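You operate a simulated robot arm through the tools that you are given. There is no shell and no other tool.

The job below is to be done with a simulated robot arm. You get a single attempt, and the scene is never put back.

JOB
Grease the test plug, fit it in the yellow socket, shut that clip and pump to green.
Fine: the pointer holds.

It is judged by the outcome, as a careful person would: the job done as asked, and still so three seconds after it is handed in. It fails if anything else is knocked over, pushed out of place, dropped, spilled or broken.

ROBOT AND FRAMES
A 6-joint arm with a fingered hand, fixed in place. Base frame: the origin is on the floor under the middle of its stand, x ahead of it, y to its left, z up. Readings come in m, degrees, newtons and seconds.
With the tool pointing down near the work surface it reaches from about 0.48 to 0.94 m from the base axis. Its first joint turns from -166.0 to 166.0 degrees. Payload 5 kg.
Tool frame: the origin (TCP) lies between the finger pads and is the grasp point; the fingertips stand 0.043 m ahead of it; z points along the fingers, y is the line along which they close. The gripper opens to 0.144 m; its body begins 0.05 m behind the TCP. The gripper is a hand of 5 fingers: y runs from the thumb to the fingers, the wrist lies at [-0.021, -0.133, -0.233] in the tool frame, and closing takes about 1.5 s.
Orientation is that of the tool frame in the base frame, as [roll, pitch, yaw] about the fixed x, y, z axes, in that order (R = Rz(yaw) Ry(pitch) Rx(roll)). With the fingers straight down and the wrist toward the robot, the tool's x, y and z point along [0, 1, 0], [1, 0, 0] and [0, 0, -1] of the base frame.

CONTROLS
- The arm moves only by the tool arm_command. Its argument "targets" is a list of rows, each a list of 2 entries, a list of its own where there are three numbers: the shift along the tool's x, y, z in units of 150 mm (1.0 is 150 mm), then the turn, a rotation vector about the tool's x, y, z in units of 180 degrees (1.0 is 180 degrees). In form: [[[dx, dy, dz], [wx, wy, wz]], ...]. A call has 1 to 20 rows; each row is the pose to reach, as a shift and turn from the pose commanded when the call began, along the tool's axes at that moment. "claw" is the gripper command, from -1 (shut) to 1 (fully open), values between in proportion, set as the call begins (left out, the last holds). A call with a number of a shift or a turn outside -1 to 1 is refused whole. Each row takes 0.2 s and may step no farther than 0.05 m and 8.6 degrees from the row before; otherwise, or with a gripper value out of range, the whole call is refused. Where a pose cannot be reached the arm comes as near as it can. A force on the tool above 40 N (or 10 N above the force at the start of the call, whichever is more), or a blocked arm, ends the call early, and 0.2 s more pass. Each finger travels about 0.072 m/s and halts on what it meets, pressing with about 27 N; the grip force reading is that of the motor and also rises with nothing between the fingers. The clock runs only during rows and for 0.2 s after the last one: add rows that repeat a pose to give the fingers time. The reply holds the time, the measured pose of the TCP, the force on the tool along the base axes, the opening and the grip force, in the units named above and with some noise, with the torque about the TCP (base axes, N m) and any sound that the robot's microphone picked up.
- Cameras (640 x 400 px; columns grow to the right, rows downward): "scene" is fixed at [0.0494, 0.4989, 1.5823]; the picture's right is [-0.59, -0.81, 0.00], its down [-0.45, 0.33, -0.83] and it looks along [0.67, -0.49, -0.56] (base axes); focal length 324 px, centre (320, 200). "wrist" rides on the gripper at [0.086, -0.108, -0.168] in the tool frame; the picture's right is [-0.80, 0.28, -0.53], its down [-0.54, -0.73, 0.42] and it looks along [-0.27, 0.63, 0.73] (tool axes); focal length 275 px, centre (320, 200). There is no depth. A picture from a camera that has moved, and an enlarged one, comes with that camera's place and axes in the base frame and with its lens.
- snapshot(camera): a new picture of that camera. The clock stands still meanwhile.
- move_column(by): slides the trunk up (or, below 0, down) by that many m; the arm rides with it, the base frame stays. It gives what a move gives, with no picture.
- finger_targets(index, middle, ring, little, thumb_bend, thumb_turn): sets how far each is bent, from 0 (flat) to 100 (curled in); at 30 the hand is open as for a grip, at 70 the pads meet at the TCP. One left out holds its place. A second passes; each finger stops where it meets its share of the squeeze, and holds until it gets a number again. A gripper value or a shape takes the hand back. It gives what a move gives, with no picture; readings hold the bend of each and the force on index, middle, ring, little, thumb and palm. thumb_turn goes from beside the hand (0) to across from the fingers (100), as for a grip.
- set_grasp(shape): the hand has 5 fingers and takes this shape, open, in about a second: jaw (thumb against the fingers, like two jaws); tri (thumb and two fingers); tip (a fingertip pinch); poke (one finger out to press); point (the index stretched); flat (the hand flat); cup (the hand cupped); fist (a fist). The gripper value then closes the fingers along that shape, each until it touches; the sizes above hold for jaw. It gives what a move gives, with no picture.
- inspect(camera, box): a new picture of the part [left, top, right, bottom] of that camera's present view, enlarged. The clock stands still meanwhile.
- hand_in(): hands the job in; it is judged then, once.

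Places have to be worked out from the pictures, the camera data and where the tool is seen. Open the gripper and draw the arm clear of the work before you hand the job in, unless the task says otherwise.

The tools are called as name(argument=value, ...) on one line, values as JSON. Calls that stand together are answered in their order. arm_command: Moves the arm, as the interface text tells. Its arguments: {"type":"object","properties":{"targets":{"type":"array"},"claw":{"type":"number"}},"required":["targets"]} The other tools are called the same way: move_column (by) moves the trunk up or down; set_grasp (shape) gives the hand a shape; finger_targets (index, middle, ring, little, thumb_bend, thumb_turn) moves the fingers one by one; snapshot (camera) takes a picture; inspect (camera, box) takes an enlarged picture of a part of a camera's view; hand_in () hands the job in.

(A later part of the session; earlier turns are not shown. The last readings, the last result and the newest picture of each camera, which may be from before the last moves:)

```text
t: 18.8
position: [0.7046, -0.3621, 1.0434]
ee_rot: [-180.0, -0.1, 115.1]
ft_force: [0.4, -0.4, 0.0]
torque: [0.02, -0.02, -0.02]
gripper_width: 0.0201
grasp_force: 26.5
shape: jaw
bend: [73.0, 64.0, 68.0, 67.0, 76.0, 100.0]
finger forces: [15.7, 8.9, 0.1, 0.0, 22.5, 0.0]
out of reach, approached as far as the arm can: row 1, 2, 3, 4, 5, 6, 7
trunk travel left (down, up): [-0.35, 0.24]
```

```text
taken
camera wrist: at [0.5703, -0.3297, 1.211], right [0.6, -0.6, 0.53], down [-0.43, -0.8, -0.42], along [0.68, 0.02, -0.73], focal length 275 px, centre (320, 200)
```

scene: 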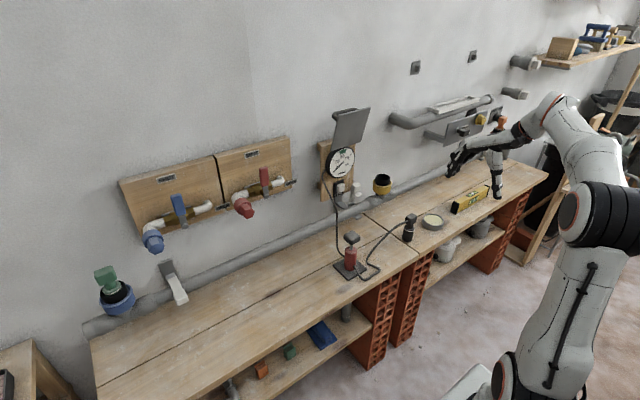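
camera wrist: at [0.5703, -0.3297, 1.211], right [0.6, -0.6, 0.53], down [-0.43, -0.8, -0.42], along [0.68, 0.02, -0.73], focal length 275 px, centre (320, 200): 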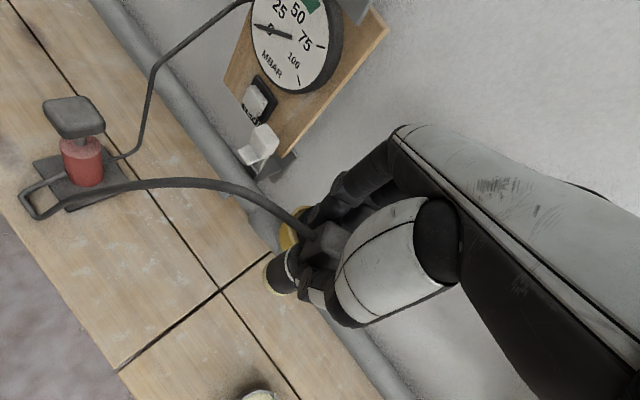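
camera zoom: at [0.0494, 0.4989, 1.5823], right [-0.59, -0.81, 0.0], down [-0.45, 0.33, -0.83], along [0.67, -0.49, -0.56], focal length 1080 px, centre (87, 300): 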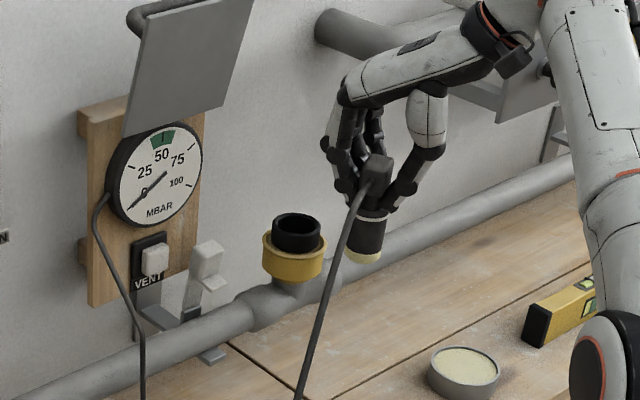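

The arm ran out of upward reach with the trunk this low, so I'll raise the trunk 0.15 m. The plug is still firmly held and clear of everything.

move_column(by=0.15)

inspect(camera="scene", box=[320, 60, 480, 230])

snapshot(camera="wrist")

```text
t: 20.6
position: [0.7056, -0.3621, 1.1934]
ee_rot: [-179.9, 0.0, 115.1]
ft_force: [-0.2, -0.4, -1.0]
torque: [0.02, 0.05, 0.01]
gripper_width: 0.0199
grasp_force: 27.2
shape: jaw
bend: [73.0, 64.0, 68.0, 67.0, 76.0, 100.0]
finger forces: [15.8, 9.1, 0.1, 0.0, 22.5, 0.1]
trunk travel left (down, up): [-0.5, 0.09]
```

```text
2.35 times, centred on (400, 145) of scene
camera zoom: at [0.0494, 0.4989, 1.5823], right [-0.59, -0.81, 0.0], down [-0.45, 0.33, -0.83], along [0.67, -0.49, -0.56], focal length 762 px, centre (132, 329)
```

zoom: 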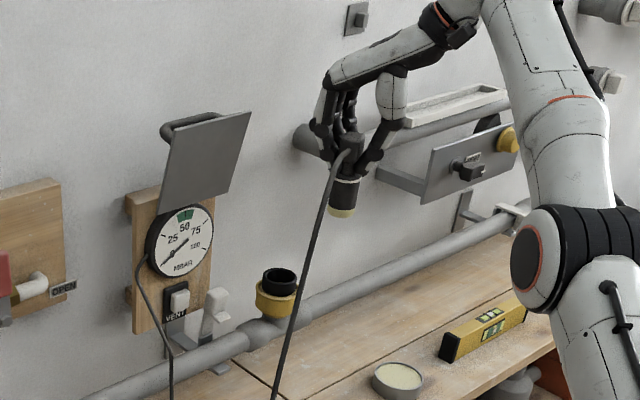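

```text
taken
camera wrist: at [0.5708, -0.3297, 1.3606], right [0.6, -0.6, 0.53], down [-0.43, -0.8, -0.42], along [0.68, 0.02, -0.73], focal length 275 px, centre (320, 200)
```

wrist: 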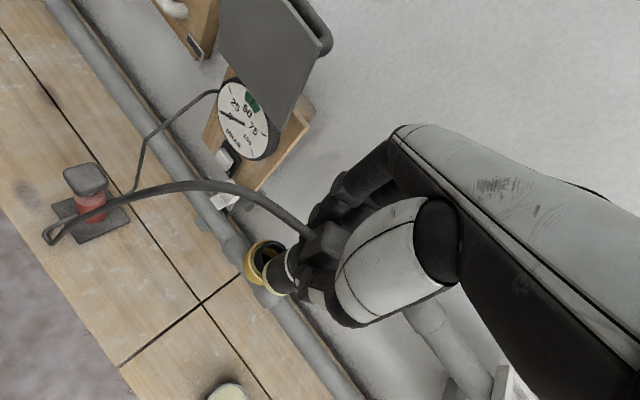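

With the trunk up I can work from above. I'll move over the socket estimate (0.795, -0.349) while still well above it.

arm_command(targets=[[[-0.04, 0.14, 0.05], [0, 0, 0]], [[-0.09, 0.29, 0.15], [0, 0, 0]], [[-0.13, 0.43, 0.25], [0, 0, 0]], [[-0.173, 0.577, 0.4], [0, 0, 0]], [[-0.173, 0.577, 0.5], [0, 0, 0]], [[-0.173, 0.577, 0.5], [0, 0, 0]]])

inspect(camera="scene", box=[340, 110, 420, 220])

inspect(camera="wrist", box=[200, 180, 360, 320])

```text
t: 21.9
position: [0.7702, -0.3325, 1.1113]
ee_rot: [180.0, 0.0, 115.1]
ft_force: [-0.2, 0.8, -0.5]
torque: [-0.01, -0.03, -0.01]
gripper_width: 0.0199
grasp_force: 26.9
shape: jaw
bend: [73.0, 64.0, 68.0, 67.0, 76.0, 100.0]
finger forces: [15.7, 8.9, 0.0, 0.0, 22.4, 0.0]
out of reach, approached as far as the arm can: row 1, 2, 3, 4, 5, 6
trunk travel left (down, up): [-0.5, 0.09]
```

```text
3.64 times, centred on (380, 165) of scene
camera zoom: at [0.0494, 0.4989, 1.5823], right [-0.59, -0.81, 0.0], down [-0.45, 0.33, -0.83], along [0.67, -0.49, -0.56], focal length 1178 px, centre (102, 327)
```

zoom: 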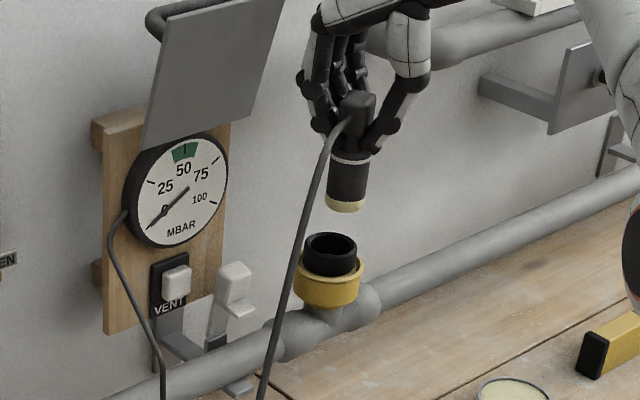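

```text
2.86 times, centred on (280, 250) of wrist
camera zoom: at [0.6358, -0.3004, 1.2786], right [0.6, -0.6, 0.53], down [-0.43, -0.8, -0.42], along [0.68, 0.02, -0.73], focal length 786 px, centre (434, 57)
```

zoom: 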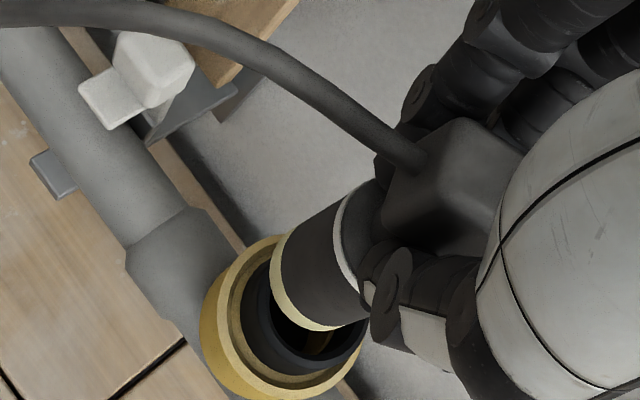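

The arm hit its reach limit at this height, so I'll raise the trunk by another 0.085 m to gain horizontal reach at the socket.

move_column(by=0.085)

```text
t: 23.2
position: [0.7709, -0.3332, 1.1959]
ee_rot: [-180.0, 0.0, 115.2]
ft_force: [0.2, 0.4, -0.4]
torque: [-0.02, -0.01, 0.02]
gripper_width: 0.0199
grasp_force: 27.0
shape: jaw
bend: [73.0, 64.0, 68.0, 67.0, 76.0, 100.0]
finger forces: [15.8, 8.9, 0.1, 0.1, 22.3, 0.0]
trunk travel left (down, up): [-0.585, 0.005]
```

I'll first make a small downward move to check which pose the shifts are counted from after the reach limit.

arm_command(targets=[[[0, 0, 0.15], [0, 0, 0]], [[0, 0, 0.3], [0, 0, 0]], [[0, 0, 0.3], [0, 0, 0]]])

```text
t: 24.0
position: [0.7781, -0.337, 1.1548]
ee_rot: [-179.9, -0.1, 115.3]
ft_force: [-0.5, 0.2, -0.1]
torque: [-0.02, -0.03, -0.02]
gripper_width: 0.02
grasp_force: 27.1
shape: jaw
bend: [73.0, 64.0, 68.0, 67.0, 76.0, 100.0]
finger forces: [15.9, 8.8, 0.1, 0.0, 22.2, 0.1]
out of reach, approached as far as the arm can: row 1, 2, 3
trunk travel left (down, up): [-0.585, 0.005]
```

The shifts count from the unclipped command, which I reckon at about (0.842, -0.384, 1.192). I'll step from there to (0.795, -0.349, 1.09), just above the socket and within reach.

arm_command(targets=[[[0.1, -0.05, 0.15], [0, 0, 0]], [[0.2, -0.1, 0.3], [0, 0, 0]], [[0.28, -0.15, 0.45], [0, 0, 0]], [[0.344, -0.185, 0.58], [0, 0, 0]], [[0.344, -0.185, 0.68], [0, 0, 0]], [[0.344, -0.185, 0.68], [0, 0, 0]]])

inspect(camera="scene", box=[350, 120, 414, 200])

inspect(camera="wrist", box=[200, 180, 360, 320])

```text
t: 25.4
position: [0.7965, -0.3467, 1.0775]
ee_rot: [-179.9, -0.1, 115.2]
ft_force: [-1.6, 0.9, -2.2]
torque: [0.02, -0.01, 0.02]
gripper_width: 0.0201
grasp_force: 27.4
shape: jaw
bend: [73.0, 64.0, 68.0, 67.0, 76.0, 100.0]
finger forces: [15.9, 8.8, 0.1, 0.1, 22.3, 0.0]
out of reach, approached as far as the arm can: row 1, 2, 3, 4, 5, 6
trunk travel left (down, up): [-0.585, 0.005]
```

```text
5.00 times, centred on (382, 160) of scene
camera zoom: at [0.0494, 0.4989, 1.5823], right [-0.59, -0.81, 0.0], down [-0.45, 0.33, -0.83], along [0.67, -0.49, -0.56], focal length 1620 px, centre (10, 400)
```

zoom: 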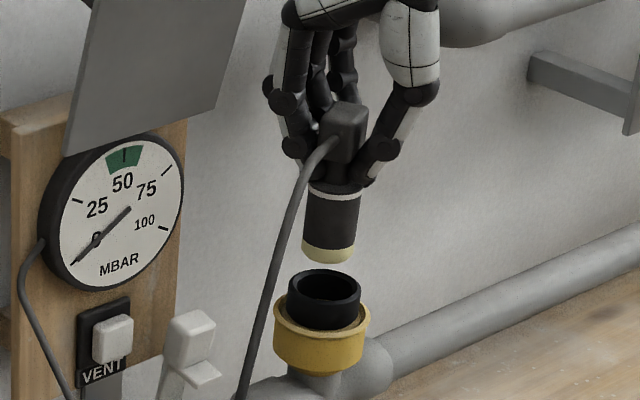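

```text
2.86 times, centred on (280, 250) of wrist
camera zoom: at [0.6609, -0.314, 1.2452], right [0.6, -0.6, 0.53], down [-0.43, -0.8, -0.42], along [0.68, 0.03, -0.73], focal length 786 px, centre (434, 57)
```

zoom: 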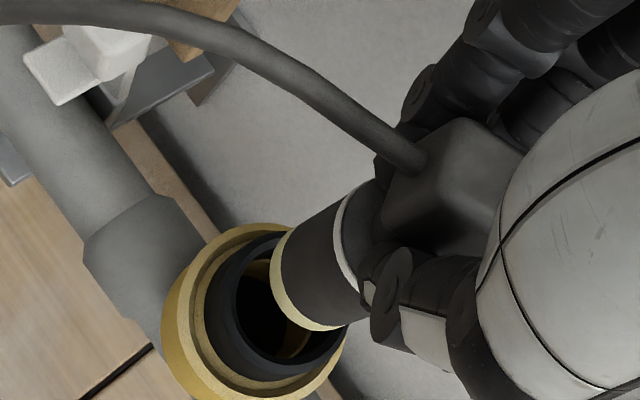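

The plug hangs about 30 mm above the mouth and looks almost coaxial with it. I'll enlarge both views to measure the remaining offset.

inspect(camera="wrist", box=[224, 230, 320, 320])

inspect(camera="scene", box=[366, 150, 402, 200])

```text
4.44 times, centred on (272, 275) of wrist
camera zoom: at [0.6609, -0.314, 1.2452], right [0.6, -0.6, 0.53], down [-0.43, -0.8, -0.42], along [0.68, 0.03, -0.73], focal length 1224 px, centre (533, -133)
```

zoom: 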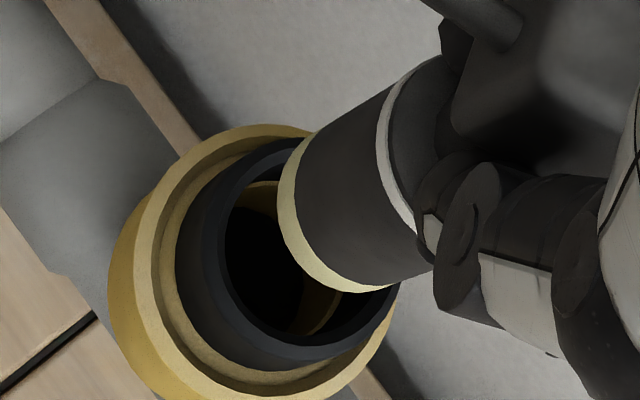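

```text
8.00 times, centred on (384, 175) of scene
camera zoom: at [0.0494, 0.4989, 1.5823], right [-0.59, -0.81, 0.0], down [-0.45, 0.33, -0.83], along [0.67, -0.49, -0.56], focal length 2592 px, centre (-192, 400)
```

zoom: 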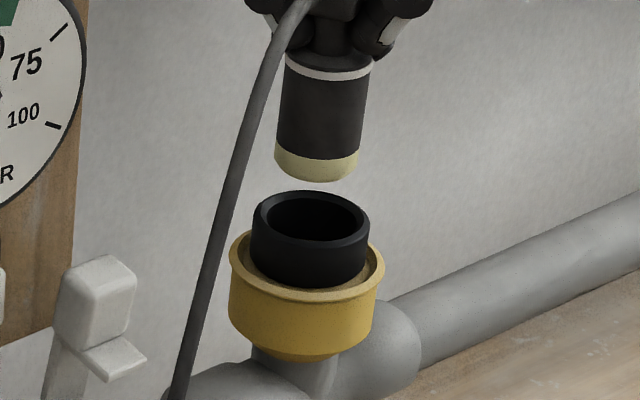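

Relative to the mouth, the plug needs only about 2 mm toward -y, and the bore has about 3 mm of clearance all round. I'll descend 12 mm first to get fully back in reach and read the true pose.

arm_command(targets=[[[0, 0, 0.04], [0, 0, 0]], [[0, 0, 0.08], [0, 0, 0]], [[0, 0, 0.12], [0, 0, 0]], [[0, 0, 0.12], [0, 0, 0]]])

```text
t: 26.4
position: [0.7978, -0.3473, 1.0601]
ee_rot: [-180.0, -0.1, 115.2]
ft_force: [0.4, -0.7, -1.1]
torque: [-0.02, -0.01, 0.0]
gripper_width: 0.0199
grasp_force: 27.1
shape: jaw
bend: [73.0, 64.0, 68.0, 67.0, 76.0, 100.0]
finger forces: [15.9, 8.8, 0.0, 0.0, 22.3, 0.0]
trunk travel left (down, up): [-0.585, 0.005]
```

Now within reach at (0.798, -0.347, 1.060). I'll apply the small lateral correction, go down 10 mm to just above the mouth, and look again.

arm_command(targets=[[[-0.003, -0.012, 0.02], [0, 0, 0]], [[-0.003, -0.012, 0.045], [0, 0, 0]], [[-0.003, -0.012, 0.067], [0, 0, 0]], [[-0.003, -0.012, 0.067], [0, 0, 0]]])

inspect(camera="wrist", box=[224, 230, 320, 320])

inspect(camera="scene", box=[366, 150, 402, 200])

```text
t: 27.4
position: [0.7964, -0.3503, 1.0498]
ee_rot: [-179.9, -0.1, 115.2]
ft_force: [0.7, 0.9, -0.4]
torque: [0.0, 0.0, -0.01]
gripper_width: 0.02
grasp_force: 27.2
shape: jaw
bend: [73.0, 64.0, 68.0, 67.0, 76.0, 100.0]
finger forces: [15.9, 8.8, 0.0, 0.0, 22.2, 0.0]
out of reach, approached as far as the arm can: row 1, 2, 3, 4
trunk travel left (down, up): [-0.585, 0.005]
```

```text
4.44 times, centred on (272, 275) of wrist
camera zoom: at [0.6635, -0.3182, 1.217], right [0.6, -0.6, 0.53], down [-0.43, -0.8, -0.42], along [0.68, 0.03, -0.73], focal length 1224 px, centre (533, -133)
```

zoom: 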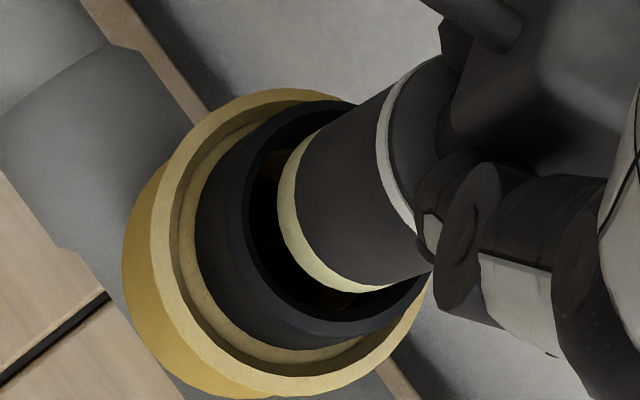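

```text
8.00 times, centred on (384, 175) of scene
camera zoom: at [0.0494, 0.4989, 1.5823], right [-0.59, -0.81, 0.0], down [-0.45, 0.33, -0.83], along [0.67, -0.49, -0.56], focal length 2592 px, centre (-192, 400)
```

zoom: 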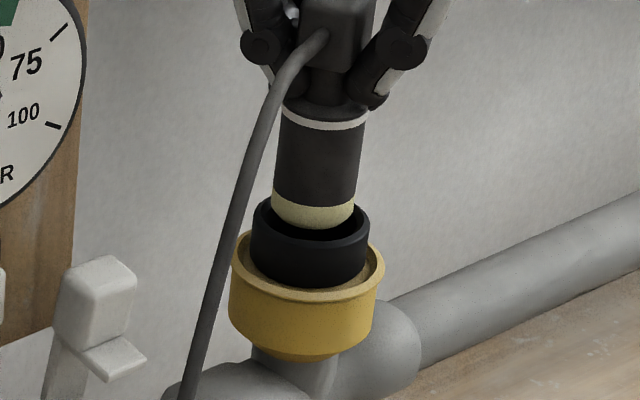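

The plug is just above the mouth and near coaxial, but the pose is marginal on reach. I'll turn the hand back 10° about the plug's axis to shorten the reach, with a 2 mm nudge toward -x, staying at this height.

arm_command(targets=[[[0.002, -0.005, 0], [0, 0, 0.014]], [[0.003, -0.01, 0], [0, 0, 0.028]], [[0.003, -0.012, 0], [0, 0, 0.042]], [[0.003, -0.012, 0], [0, 0, 0.056]], [[0.003, -0.012, 0], [0, 0, 0.056]]])

inspect(camera="wrist", box=[224, 230, 320, 320])

inspect(camera="scene", box=[366, 150, 402, 200])

```text
t: 28.6
position: [0.8133, -0.362, 1.0537]
ee_rot: [-179.9, 0.0, 105.1]
ft_force: [-0.2, 0.0, -1.4]
torque: [0.01, 0.03, 0.0]
gripper_width: 0.0199
grasp_force: 27.0
shape: jaw
bend: [73.0, 64.0, 68.0, 67.0, 76.0, 100.0]
finger forces: [15.9, 8.9, 0.0, 0.0, 22.2, 0.1]
out of reach, approached as far as the arm can: row 1, 2, 3, 4, 5
trunk travel left (down, up): [-0.585, 0.005]
```

```text
4.44 times, centred on (272, 275) of wrist
camera zoom: at [0.6877, -0.3074, 1.221], right [0.48, -0.7, 0.53], down [-0.56, -0.71, -0.42], along [0.67, -0.09, -0.73], focal length 1224 px, centre (533, -133)
```

zoom: 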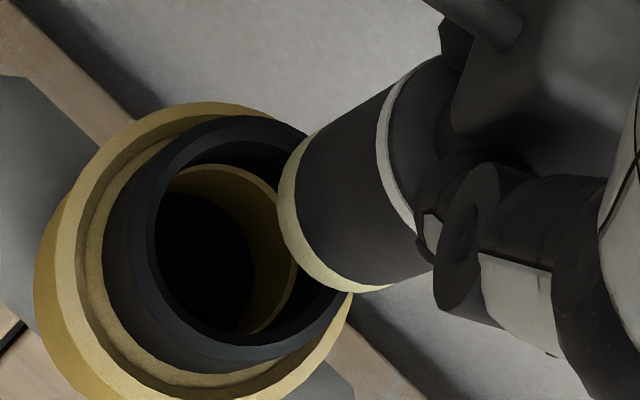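

```text
8.00 times, centred on (384, 175) of scene
camera zoom: at [0.0494, 0.4989, 1.5823], right [-0.59, -0.81, 0.0], down [-0.45, 0.33, -0.83], along [0.67, -0.49, -0.56], focal length 2592 px, centre (-192, 400)
```

zoom: 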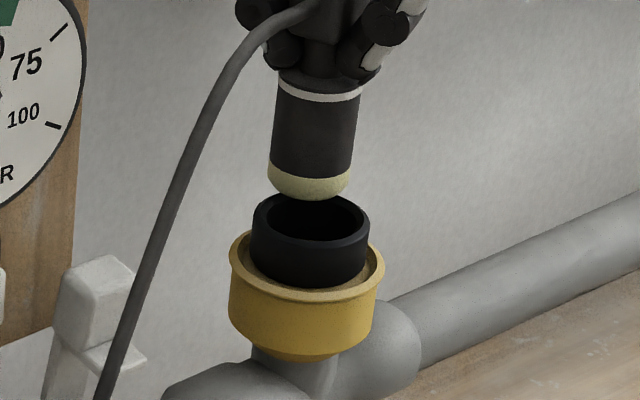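

The command was still beyond reach, so the hand drifted outward to (0.813, -0.362), though nothing was touched. I'll retreat up and inward until the arm is properly in reach, so that command and pose agree again.

arm_command(targets=[[[0.02, -0.02, -0.1], [0, 0, 0]], [[0.08, -0.08, -0.2], [0, 0, 0]], [[0.16, -0.16, -0.2], [0, 0, 0]], [[0.24, -0.24, -0.2], [0, 0, 0]], [[0.3, -0.3, -0.2], [0, 0, 0]], [[0.3, -0.3, -0.2], [0, 0, 0]]])

```text
t: 30.0
position: [0.8081, -0.3613, 1.0903]
ee_rot: [-179.9, -0.1, 105.1]
ft_force: [0.3, -0.1, -0.2]
torque: [-0.02, 0.0, 0.02]
gripper_width: 0.0199
grasp_force: 27.0
shape: jaw
bend: [73.0, 64.0, 68.0, 67.0, 76.0, 100.0]
finger forces: [15.9, 8.9, 0.0, 0.0, 22.2, 0.0]
out of reach, approached as far as the arm can: row 2, 3, 4, 5, 6
trunk travel left (down, up): [-0.585, 0.005]
```

The readings fit the arm being locked straight at full stretch, since every pose lies on one sphere. I'll command a larger retreat straight back toward the shoulder to get the elbow bent again; the plug is about 45 mm above the mouth, so the way is clear.

arm_command(targets=[[[0.142, -0.135, 0.0], [0, 0, 0]], [[0.284, -0.27, 0.0], [0, 0, 0]], [[0.426, -0.405, 0.0], [0, 0, 0]], [[0.568, -0.54, 0.0], [0, 0, 0]], [[0.709, -0.676, 0.0], [0, 0, 0]], [[0.709, -0.676, 0.0], [0, 0, 0]], [[0.709, -0.676, 0.0], [0, 0, 0]], [[0.709, -0.676, 0.0], [0, 0, 0]]])

snapshot(camera="scene")

```text
t: 31.8
position: [0.7995, -0.3644, 1.1115]
ee_rot: [-179.9, -0.1, 105.1]
ft_force: [-0.9, 0.0, -1.1]
torque: [0.0, 0.0, 0.0]
gripper_width: 0.0203
grasp_force: 27.4
shape: jaw
bend: [73.0, 64.0, 68.0, 67.0, 76.0, 100.0]
finger forces: [15.9, 8.8, 0.0, 0.0, 22.2, 0.0]
out of reach, approached as far as the arm can: row 1, 2, 3, 4, 5, 6, 7, 8
trunk travel left (down, up): [-0.585, 0.005]
```

```text
taken
```

scene: 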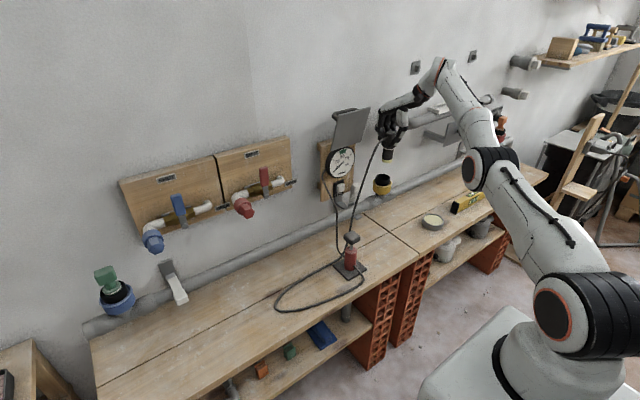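

The scene view confirms the arm is straight, with the elbow caught at its singular position. I'll swing sideways with a slight outward target, away from the socket over open bench, and from there make a brisk downward, inward move to bend the elbow the normal way.

arm_command(targets=[[[-0.15, -0.12, 0.0], [0, 0, 0]], [[-0.33, -0.31, 0.0], [0, 0, 0]], [[-0.52, -0.5, 0.0], [0, 0, 0]], [[-0.7, -0.69, 0.0], [0, 0, 0]], [[-0.88, -0.88, 0.0], [0, 0, 0]], [[-0.88, -0.88, 0.0], [0, 0, 0]]])

snapshot(camera="scene")

```text
t: 33.2
position: [0.6891, -0.4995, 1.106]
ee_rot: [-179.9, 0.0, 105.2]
ft_force: [-0.5, -1.3, -1.1]
torque: [0.05, -0.01, -0.01]
gripper_width: 0.02
grasp_force: 27.1
shape: jaw
bend: [73.0, 64.0, 71.0, 68.0, 76.0, 100.0]
finger forces: [16.2, 8.9, 0.1, 0.0, 22.1, 0.0]
out of reach, approached as far as the arm can: row 2, 3, 4, 5, 6
trunk travel left (down, up): [-0.585, 0.005]
```

```text
taken
```

scene: 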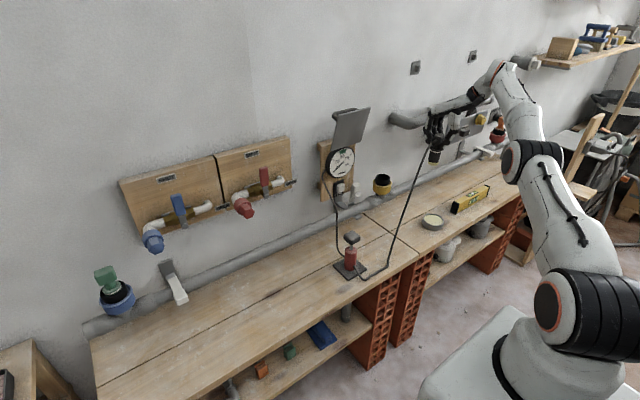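

The hand is over open bench at (0.689, -0.500, 1.106). Now a brisk descent with a slight inward component should bend the elbow upward out of the straight position; the way below is clear down to z of about 0.96.

arm_command(targets=[[[0.058, -0.034, 0.31], [0, 0, 0]], [[0.12, -0.07, 0.62], [0, 0, 0]], [[0.18, -0.105, 0.9], [0, 0, 0]], [[0.18, -0.105, 0.9], [0, 0, 0]], [[0.18, -0.105, 0.9], [0, 0, 0]]])

snapshot(camera="scene")

```text
t: 34.4
position: [0.6941, -0.5131, 0.9754]
ee_rot: [-179.9, -0.1, 105.1]
ft_force: [0.2, 0.4, -0.8]
torque: [-0.01, 0.02, -0.02]
gripper_width: 0.0197
grasp_force: 27.2
shape: jaw
bend: [73.0, 64.0, 71.0, 68.0, 76.0, 100.0]
finger forces: [16.3, 8.9, 0.0, 0.0, 22.1, 0.1]
out of reach, approached as far as the arm can: row 1, 2, 3, 4, 5
trunk travel left (down, up): [-0.585, 0.005]
```

```text
taken
```

scene: 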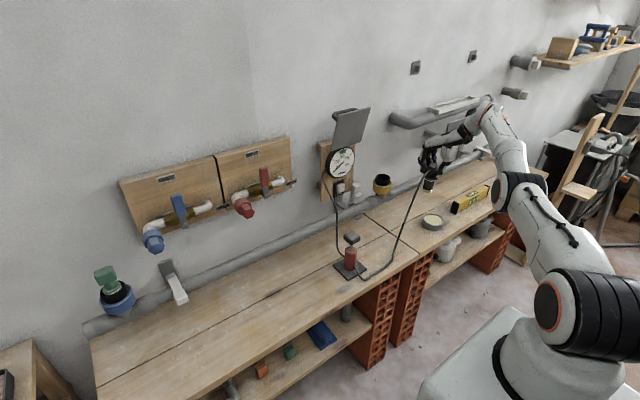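

Tangential moves don't free the elbow, because the wrist takes them up. Tilting the hand so the fingers point back toward the robot while pulling inward should force the elbow to bend, so I'll try 24° here, in open air over the bench.

arm_command(targets=[[[0.2, -0.116, 0.0], [0.0167, 0.0289, 0]], [[0.4, -0.232, 0.0], [0.0333, 0.0577, 0]], [[0.6, -0.348, 0.0], [0.05, 0.0866, 0]], [[0.802, -0.464, 0.0], [0.0667, 0.1154, 0]], [[0.802, -0.464, 0.0], [0.0667, 0.1154, 0]], [[0.802, -0.464, 0.0], [0.0667, 0.1154, 0]]])

snapshot(camera="scene")

```text
t: 35.8
position: [0.6227, -0.4446, 0.9784]
ee_rot: [-167.4, -20.8, 102.8]
ft_force: [0.2, -0.4, -1.3]
torque: [0.01, -0.02, -0.01]
gripper_width: 0.0203
grasp_force: 26.9
shape: jaw
bend: [73.0, 64.0, 71.0, 68.0, 76.0, 100.0]
finger forces: [16.2, 8.9, 0.1, 0.0, 22.0, 0.0]
out of reach, approached as far as the arm can: row 1, 2, 3, 4, 5, 6
trunk travel left (down, up): [-0.585, 0.005]
```

```text
taken
```

scene: 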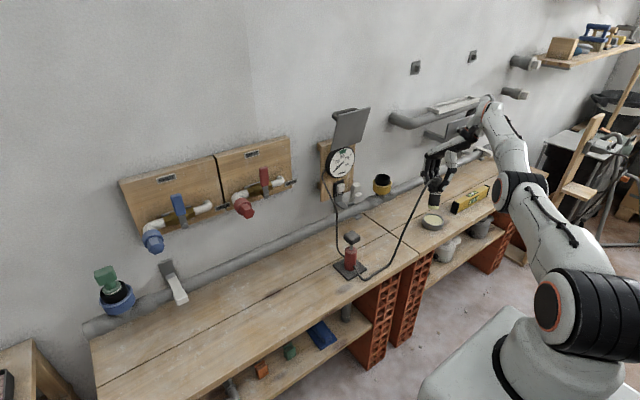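

The tilt was followed but the elbow stayed straight. I'll look closely at the arm links to see which way the elbow sits.

inspect(camera="scene", box=[400, 60, 640, 400])

snapshot(camera="wrist")

```text
1.18 times, centred on (520, 230) of scene
camera zoom: at [0.0494, 0.4989, 1.5823], right [-0.59, -0.81, 0.0], down [-0.45, 0.33, -0.83], along [0.67, -0.49, -0.56], focal length 381 px, centre (85, 165)
```

zoom: 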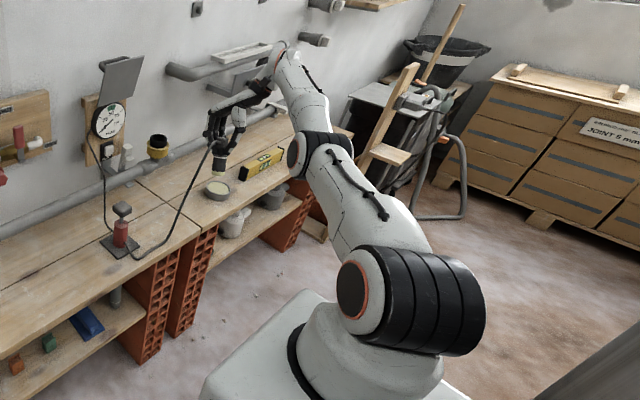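

```text
taken
camera wrist: at [0.5523, -0.4452, 1.1834], right [0.59, -0.8, 0.15], down [-0.69, -0.58, -0.43], along [0.43, 0.15, -0.89], focal length 275 px, centre (320, 200)
```

wrist: 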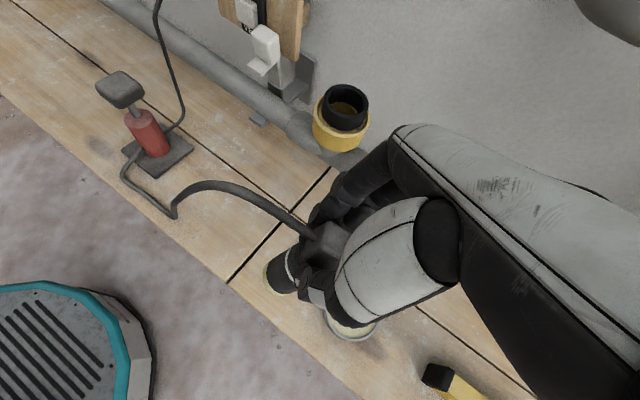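

The elbow may be refusing because a few millimetres inward from a straight arm needs a large joint swing in a single row. I'll retreat with very fine, gradually growing inward steps, so each row asks for only a small elbow turn.

arm_command(targets=[[[0.0011, -0.0006, 0.0006], [0, 0, 0]], [[0.0044, -0.0026, 0.0023], [0, 0, 0]], [[0.01, -0.0058, 0.0052], [0, 0, 0]], [[0.0178, -0.0103, 0.0092], [0, 0, 0]], [[0.0278, -0.0161, 0.0143], [0, 0, 0]], [[0.04, -0.0231, 0.0206], [0, 0, 0]], [[0.0545, -0.0315, 0.028], [0, 0, 0]], [[0.0711, -0.0412, 0.0366], [0, 0, 0]], [[0.0901, -0.0522, 0.0464], [0, 0, 0]], [[0.1112, -0.0644, 0.0572], [0, 0, 0]], [[0.1345, -0.0779, 0.0692], [0, 0, 0]], [[0.1602, -0.0927, 0.0824], [0, 0, 0]], [[0.188, -0.1088, 0.0967], [0, 0, 0]], [[0.218, -0.1262, 0.1122], [0, 0, 0]], [[0.2503, -0.1448, 0.1288], [0, 0, 0]], [[0.2847, -0.1648, 0.1465], [0, 0, 0]], [[0.3214, -0.186, 0.1654], [0, 0, 0]], [[0.3604, -0.2086, 0.1854], [0, 0, 0]]])

```text
t: 39.6
position: [0.6212, -0.4462, 0.9785]
ee_rot: [-167.4, -20.6, 102.8]
ft_force: [0.3, 0.5, -0.7]
torque: [-0.01, 0.03, 0.01]
gripper_width: 0.0198
grasp_force: 26.7
shape: jaw
bend: [73.0, 64.0, 71.0, 68.0, 76.0, 100.0]
finger forces: [16.1, 8.9, 0.0, 0.0, 22.0, 0.1]
out of reach, approached as far as the arm can: row 4, 5, 6, 7, 8, 9, 10, 11, 12, 13, 14, 15, 16, 17, 18
trunk travel left (down, up): [-0.585, 0.005]
```

No change: the elbow joint is locked at its limit. Two directions along the reach sphere plus the trunk still give me full positioning, so I'll use those: set radius by elevation and insert by lowering the trunk. First I'll take the tilt back out.

arm_command(targets=[[[-0.13, 0.075, -0.067], [-0.0167, -0.0289, 0]], [[-0.26, 0.151, -0.134], [-0.0333, -0.0577, 0]], [[-0.391, 0.226, -0.201], [-0.05, -0.0866, 0]], [[-0.5217, 0.302, -0.2684], [-0.0667, -0.1154, 0]], [[-0.5217, 0.302, -0.2684], [-0.0667, -0.1154, 0]]])

```text
t: 40.8
position: [0.6923, -0.5169, 0.979]
ee_rot: [-180.0, 0.1, 105.0]
ft_force: [0.9, 0.2, 0.1]
torque: [0.01, 0.01, 0.04]
gripper_width: 0.0198
grasp_force: 27.0
shape: jaw
bend: [73.0, 64.0, 71.0, 68.0, 76.0, 100.0]
finger forces: [15.9, 8.8, 0.0, 0.0, 22.1, 0.0]
trunk travel left (down, up): [-0.585, 0.005]
```

The pose is regained at (0.692, -0.517, 0.979), with measured and commanded in agreement. I'll now rise briskly along the sphere, aiming slightly inside it, which is also the way back up toward the socket.

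arm_command(targets=[[[0.054, -0.031, -0.313], [0, 0, 0]], [[0.108, -0.062, -0.626], [0, 0, 0]], [[0.162, -0.093, -0.938], [0, 0, 0]], [[0.162, -0.093, -0.938], [0, 0, 0]]])

```text
t: 41.8
position: [0.6749, -0.5021, 1.1217]
ee_rot: [-179.9, -0.2, 105.1]
ft_force: [0.3, -1.0, -0.8]
torque: [0.0, 0.01, -0.03]
gripper_width: 0.0199
grasp_force: 27.2
shape: jaw
bend: [73.0, 64.0, 71.0, 68.0, 76.0, 100.0]
finger forces: [16.1, 8.9, 0.1, 0.1, 22.1, 0.1]
out of reach, approached as far as the arm can: row 1, 2, 3, 4
trunk travel left (down, up): [-0.585, 0.005]
```

Still on the sphere, and a pipe on the wall at (0.815, <-0.55, 1.12) must be kept clear of. I'll move on along the sphere toward the spot above the socket, in two legs with the plug bottom at z above 1.02.

arm_command(targets=[[[0.1, 0.13, -0.025], [0, 0, 0]], [[0.2, 0.26, -0.05], [0, 0, 0]], [[0.3, 0.39, -0.075], [0, 0, 0]], [[0.389, 0.523, -0.1], [0, 0, 0]], [[0.389, 0.523, -0.1], [0, 0, 0]]])

```text
t: 43.0
position: [0.742, -0.4289, 1.1378]
ee_rot: [-179.9, -0.1, 105.1]
ft_force: [0.3, 0.1, -0.4]
torque: [0.01, 0.0, 0.03]
gripper_width: 0.0201
grasp_force: 27.0
shape: jaw
bend: [73.0, 64.0, 71.0, 68.0, 76.0, 100.0]
finger forces: [16.1, 8.9, 0.1, 0.0, 22.2, 0.1]
out of reach, approached as far as the arm can: row 1, 2, 3, 4, 5
trunk travel left (down, up): [-0.585, 0.005]
```

The track is as predicted at (0.742, -0.429, 1.138). The second leg brings the plug over the socket.

arm_command(targets=[[[0.14, 0.16, -0.03], [0, 0, 0]], [[0.28, 0.32, -0.06], [0, 0, 0]], [[0.424, 0.487, -0.09], [0, 0, 0]], [[0.424, 0.487, -0.09], [0, 0, 0]]])

inspect(camera="scene", box=[340, 100, 440, 210])

inspect(camera="wrist", box=[180, 180, 340, 340])

```text
t: 44.0
position: [0.7969, -0.3508, 1.1525]
ee_rot: [-179.8, -0.1, 105.0]
ft_force: [0.0, 0.3, -0.7]
torque: [-0.03, 0.03, 0.02]
gripper_width: 0.02
grasp_force: 27.1
shape: jaw
bend: [73.0, 64.0, 71.0, 68.0, 76.0, 100.0]
finger forces: [16.0, 8.9, 0.0, 0.0, 22.1, 0.0]
trunk travel left (down, up): [-0.585, 0.005]
```

```text
3.64 times, centred on (390, 155) of scene
camera zoom: at [0.0494, 0.4989, 1.5823], right [-0.59, -0.81, 0.0], down [-0.45, 0.33, -0.83], along [0.67, -0.49, -0.56], focal length 1178 px, centre (66, 364)
```

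zoom: 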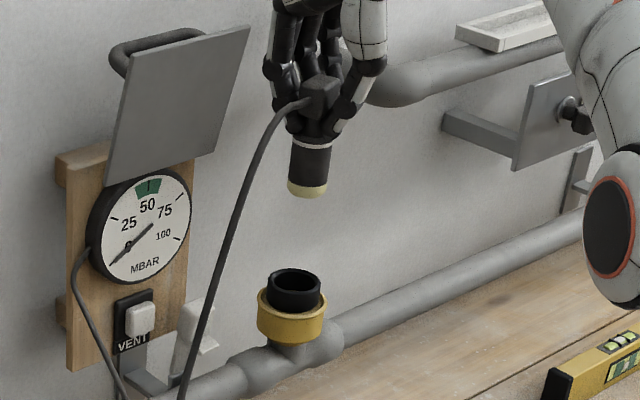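

```text
2.50 times, centred on (260, 260) of wrist
camera zoom: at [0.6704, -0.2946, 1.3207], right [0.48, -0.7, 0.53], down [-0.56, -0.71, -0.42], along [0.67, -0.09, -0.73], focal length 688 px, centre (470, 50)
```

zoom: 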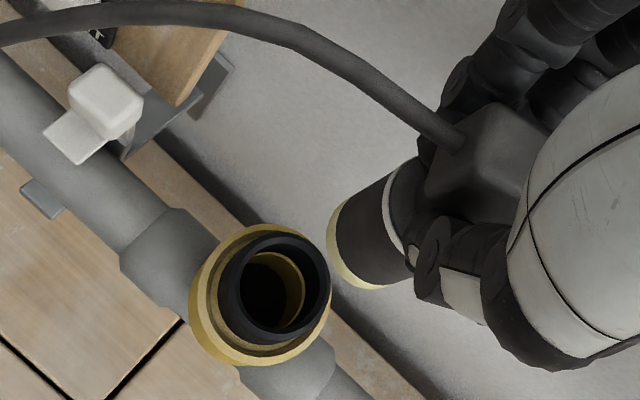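

The pose came through unflagged at (0.797, -0.351, 1.152). Both views put the plug about 4 mm too far in +x and 4 mm too far in -y, so I'll correct along the sphere and then lower the trunk 0.10 m, leaving the plug a little above the mouth.

arm_command(targets=[[[0.015, -0.01, -0.06], [0, 0, 0]], [[0.033, -0.019, -0.123], [0, 0, 0]], [[0.033, -0.019, -0.123], [0, 0, 0]]])

move_column(by=-0.1)

inspect(camera="wrist", box=[224, 220, 320, 310])

inspect(camera="scene", box=[366, 150, 402, 200])

```text
t: 44.8
position: [0.7928, -0.3457, 1.1722]
ee_rot: [-179.8, -0.1, 105.1]
ft_force: [-0.1, -0.4, -0.3]
torque: [0.0, 0.02, 0.02]
gripper_width: 0.0199
grasp_force: 27.1
shape: jaw
bend: [73.0, 64.0, 71.0, 68.0, 76.0, 100.0]
finger forces: [16.0, 8.9, 0.1, 0.0, 22.1, 0.0]
trunk travel left (down, up): [-0.585, 0.005]
```

```text
t: 46.1
position: [0.7924, -0.3461, 1.0708]
ee_rot: [-179.9, -0.1, 105.1]
ft_force: [-0.1, 0.1, -0.8]
torque: [-0.01, 0.02, -0.02]
gripper_width: 0.0202
grasp_force: 27.1
shape: jaw
bend: [73.0, 64.0, 71.0, 68.0, 76.0, 100.0]
finger forces: [16.1, 8.9, 0.0, 0.0, 22.1, 0.1]
trunk travel left (down, up): [-0.485, 0.105]
```

```text
4.44 times, centred on (272, 265) of wrist
camera zoom: at [0.6662, -0.2907, 1.2391], right [0.48, -0.7, 0.53], down [-0.56, -0.71, -0.42], along [0.67, -0.09, -0.73], focal length 1224 px, centre (533, -89)
```

zoom: 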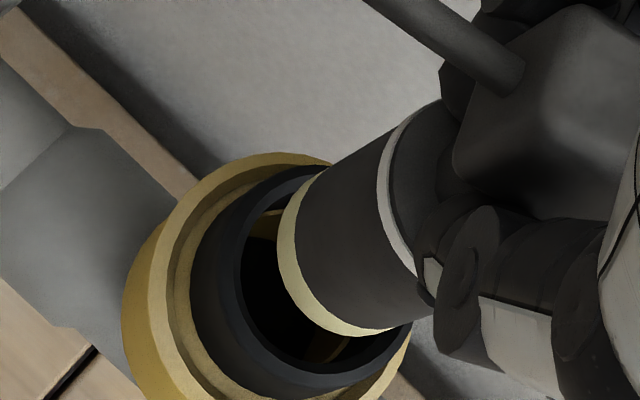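

```text
8.00 times, centred on (384, 175) of scene
camera zoom: at [0.0494, 0.4989, 1.5823], right [-0.59, -0.81, 0.0], down [-0.45, 0.33, -0.83], along [0.67, -0.49, -0.56], focal length 2592 px, centre (-192, 400)
```

zoom: 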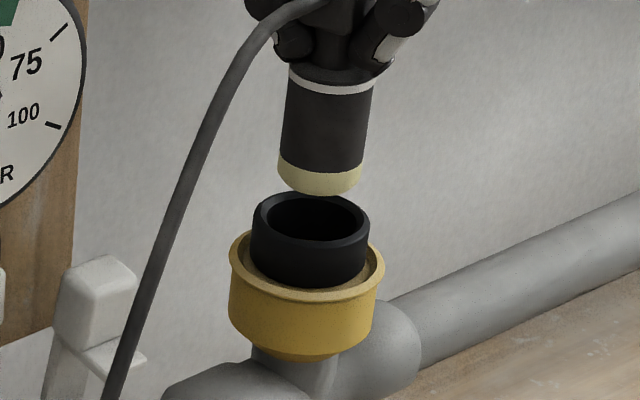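

Alignment now looks within about 2 mm in both views. I'll lower the trunk another 15 mm, to just above the mouth, and check again at close range.

move_column(by=-0.015)

inspect(camera="wrist", box=[240, 235, 304, 295])

inspect(camera="scene", box=[370, 160, 396, 195])

```text
t: 46.7
position: [0.7923, -0.3456, 1.0561]
ee_rot: [-179.8, -0.1, 105.1]
ft_force: [0.2, -0.3, -0.4]
torque: [-0.01, 0.03, -0.03]
gripper_width: 0.0198
grasp_force: 26.7
shape: jaw
bend: [73.0, 64.0, 71.0, 68.0, 76.0, 100.0]
finger forces: [16.3, 8.8, 0.0, 0.0, 22.1, 0.1]
trunk travel left (down, up): [-0.47, 0.12]
```

```text
6.67 times, centred on (272, 265) of wrist
camera zoom: at [0.6661, -0.2907, 1.224], right [0.48, -0.7, 0.53], down [-0.56, -0.71, -0.42], along [0.67, -0.09, -0.73], focal length 1835 px, centre (640, -233)
```

zoom: 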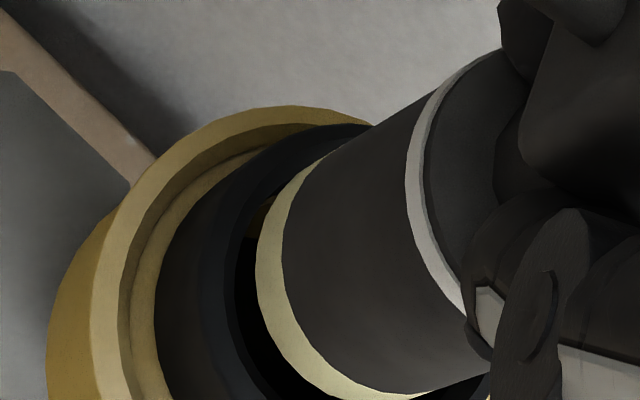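

```text
11.43 times, centred on (383, 178) of scene
camera zoom: at [0.0494, 0.4989, 1.5823], right [-0.59, -0.81, 0.0], down [-0.45, 0.33, -0.83], along [0.67, -0.49, -0.56], focal length 3703 px, centre (-400, 457)
```

zoom: 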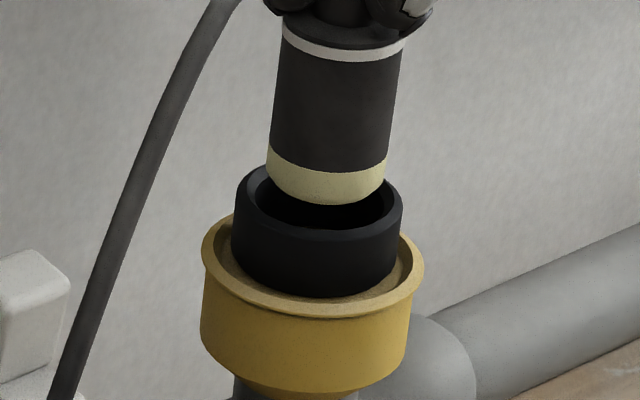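

In the scene view the plug is about 2 mm right of the bore centre. I'll look at the lower side of the mouth in the wrist view to fix the other direction.

inspect(camera="wrist", box=[235, 245, 331, 325])

```text
5.00 times, centred on (283, 285) of wrist
camera zoom: at [0.6661, -0.2907, 1.224], right [0.48, -0.7, 0.53], down [-0.56, -0.71, -0.42], along [0.67, -0.09, -0.73], focal length 1376 px, centre (505, -225)
```

zoom: 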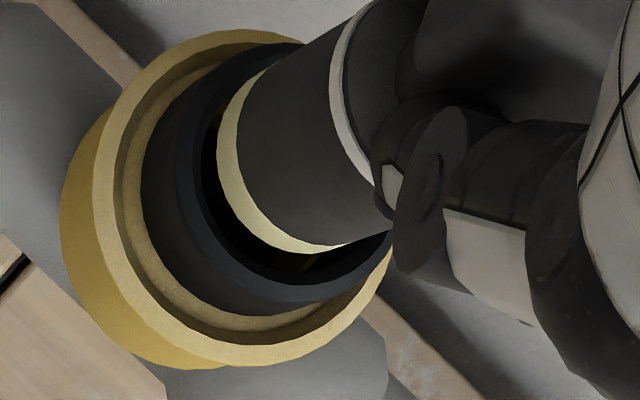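

The two views disagree only within about 2 mm, and the bore has 3 mm of slack, so I'll lower the trunk in small steps and watch the forces.

move_column(by=-0.012)

inspect(camera="scene", box=[370, 160, 396, 195])

inspect(camera="wrist", box=[235, 245, 331, 325])

```text
t: 47.3
position: [0.7928, -0.3466, 1.0449]
ee_rot: [-179.9, -0.1, 105.2]
ft_force: [-0.1, 0.2, -0.7]
torque: [-0.01, 0.02, 0.0]
gripper_width: 0.02
grasp_force: 26.9
shape: jaw
bend: [73.0, 64.0, 71.0, 68.0, 76.0, 100.0]
finger forces: [16.5, 9.0, 0.1, 0.2, 22.1, 0.0]
trunk travel left (down, up): [-0.458, 0.132]
```

```text
11.43 times, centred on (383, 178) of scene
camera zoom: at [0.0494, 0.4989, 1.5823], right [-0.59, -0.81, 0.0], down [-0.45, 0.33, -0.83], along [0.67, -0.49, -0.56], focal length 3703 px, centre (-400, 457)
```

zoom: 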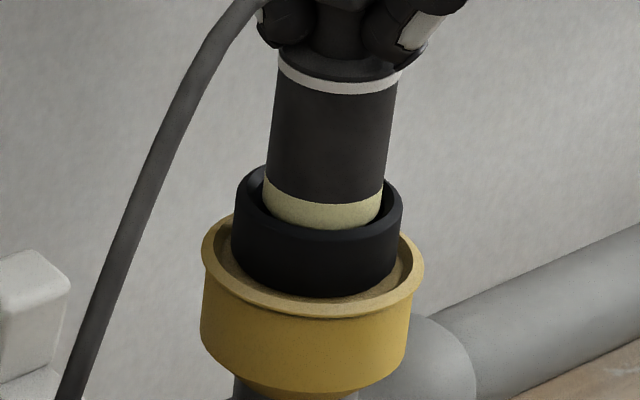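

```text
5.00 times, centred on (283, 285) of wrist
camera zoom: at [0.6662, -0.2908, 1.2119], right [0.48, -0.7, 0.53], down [-0.56, -0.71, -0.42], along [0.67, -0.09, -0.73], focal length 1376 px, centre (505, -225)
```

zoom: 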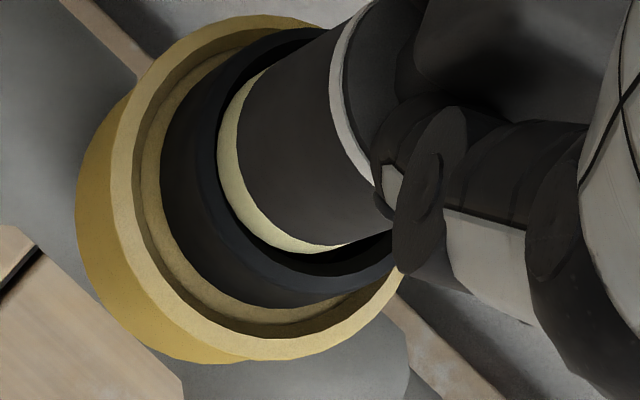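

The plug's end has entered the mouth with no contact force. I'll continue down in small trunk steps.

move_column(by=-0.006)

move_column(by=-0.005)

```text
t: 47.9
position: [0.7927, -0.3458, 1.0418]
ee_rot: [179.8, 0.2, 105.1]
ft_force: [3.8, -2.3, 12.4]
torque: [0.04, -0.32, -0.03]
gripper_width: 0.0198
grasp_force: 26.6
shape: jaw
bend: [73.0, 64.0, 71.0, 68.0, 76.0, 100.0]
finger forces: [23.0, 10.0, 0.0, 0.0, 22.0, 0.0]
trunk travel left (down, up): [-0.452, 0.138]
```

```text
t: 48.4
position: [0.7917, -0.3447, 1.0411]
ee_rot: [179.5, 0.3, 105.1]
ft_force: [9.1, -3.7, 36.6]
torque: [0.13, -0.86, -0.13]
gripper_width: 0.0204
grasp_force: 27.3
shape: jaw
bend: [73.0, 64.0, 71.0, 68.0, 76.0, 100.0]
finger forces: [38.5, 12.9, 0.0, 0.1, 22.2, 0.1]
trunk travel left (down, up): [-0.447, 0.143]
```

Contact at 37 N, and the torque places it on the plug's +y edge, so the plug sits about 2–3 mm too far in +y, as the wrist view suggested. I'll back up 18 mm and shift 3 mm toward -y along the sphere.

move_column(by=0.018)

arm_command(targets=[[[-0.01, -0.001, 0.02], [0, 0, 0]], [[-0.0202, -0.0019, 0.044], [0, 0, 0]], [[-0.0202, -0.0019, 0.044], [0, 0, 0]]])

inspect(camera="wrist", box=[235, 245, 331, 325])

inspect(camera="scene", box=[370, 160, 396, 195])

```text
t: 49.1
position: [0.7917, -0.346, 1.049]
ee_rot: [-179.6, -0.3, 105.1]
ft_force: [-0.4, -0.4, -1.0]
torque: [-0.03, -0.04, 0.0]
gripper_width: 0.0202
grasp_force: 27.2
shape: jaw
bend: [73.0, 64.0, 71.0, 68.0, 76.0, 100.0]
finger forces: [16.5, 8.3, 0.0, 0.0, 21.6, 0.0]
trunk travel left (down, up): [-0.465, 0.125]
```

```text
t: 49.9
position: [0.7928, -0.3496, 1.0453]
ee_rot: [-179.8, -0.1, 105.1]
ft_force: [-0.3, 0.4, -0.7]
torque: [0.02, 0.0, 0.0]
gripper_width: 0.0199
grasp_force: 26.4
shape: jaw
bend: [73.0, 64.0, 71.0, 68.0, 76.0, 100.0]
finger forces: [16.7, 8.4, 0.1, 0.0, 21.7, 0.0]
trunk travel left (down, up): [-0.465, 0.125]
```

```text
5.00 times, centred on (283, 285) of wrist
camera zoom: at [0.6668, -0.2939, 1.212], right [0.48, -0.7, 0.53], down [-0.56, -0.71, -0.42], along [0.67, -0.09, -0.73], focal length 1376 px, centre (505, -225)
```

zoom: 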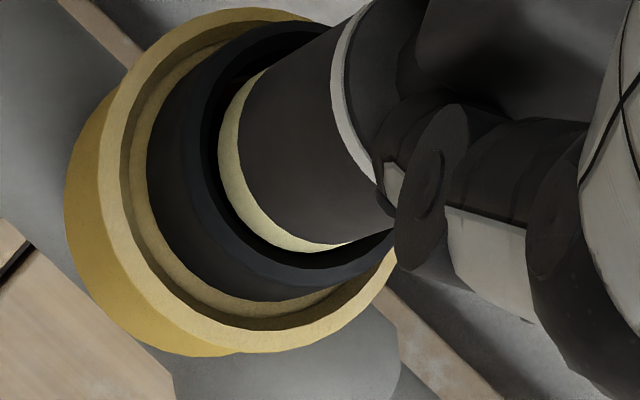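

```text
11.43 times, centred on (383, 178) of scene
camera zoom: at [0.0494, 0.4989, 1.5823], right [-0.59, -0.81, 0.0], down [-0.45, 0.33, -0.83], along [0.67, -0.49, -0.56], focal length 3703 px, centre (-400, 457)
```

zoom: 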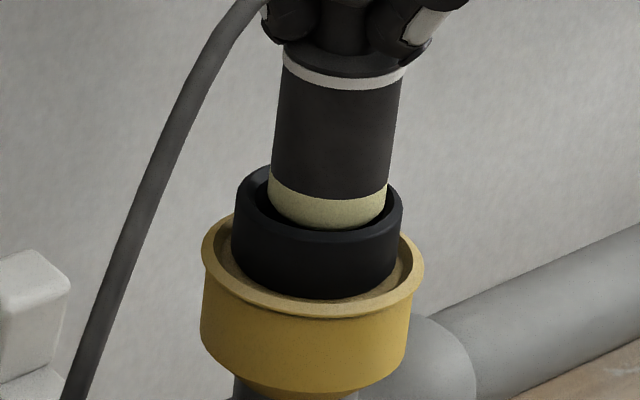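

The wrist view now shows the plug evenly centred in the mouth. I'll lower the trunk gently again and read the contact forces.

move_column(by=-0.006)

move_column(by=-0.004)

```text
t: 50.4
position: [0.7934, -0.3491, 1.0389]
ee_rot: [-179.8, -0.1, 105.1]
ft_force: [0.0, 0.3, -0.9]
torque: [-0.01, -0.07, -0.04]
gripper_width: 0.02
grasp_force: 27.3
shape: jaw
bend: [73.0, 64.0, 71.0, 68.0, 76.0, 100.0]
finger forces: [16.8, 8.5, 0.1, 0.0, 21.6, 0.1]
trunk travel left (down, up): [-0.459, 0.131]
```

```text
t: 50.9
position: [0.7931, -0.3487, 1.0347]
ee_rot: [-179.8, -0.1, 105.1]
ft_force: [0.6, -0.3, -0.6]
torque: [-0.02, -0.04, -0.05]
gripper_width: 0.02
grasp_force: 26.7
shape: jaw
bend: [73.0, 64.0, 71.0, 68.0, 76.0, 100.0]
finger forces: [16.8, 8.5, 0.0, 0.0, 21.6, 0.0]
trunk travel left (down, up): [-0.455, 0.135]
```

No contact this time: the plug is past the rim, at z 1.035 with zero force. I'll keep lowering in steps.

move_column(by=-0.008)

move_column(by=-0.006)

```text
t: 51.5
position: [0.7932, -0.3491, 1.0269]
ee_rot: [-179.8, -0.1, 105.1]
ft_force: [0.5, -0.2, -0.4]
torque: [0.0, -0.06, 0.0]
gripper_width: 0.0201
grasp_force: 26.9
shape: jaw
bend: [73.0, 64.0, 71.0, 68.0, 76.0, 100.0]
finger forces: [16.9, 8.5, 0.0, 0.0, 21.6, 0.1]
trunk travel left (down, up): [-0.447, 0.143]
```

```text
t: 52.1
position: [0.7925, -0.3503, 1.0203]
ee_rot: [-179.7, -0.2, 105.1]
ft_force: [-0.6, 0.6, -1.4]
torque: [0.03, -0.03, 0.01]
gripper_width: 0.0198
grasp_force: 27.1
shape: jaw
bend: [73.0, 64.0, 71.0, 68.0, 76.0, 100.0]
finger forces: [16.9, 8.7, 0.1, 0.0, 21.6, 0.1]
trunk travel left (down, up): [-0.441, 0.149]
```

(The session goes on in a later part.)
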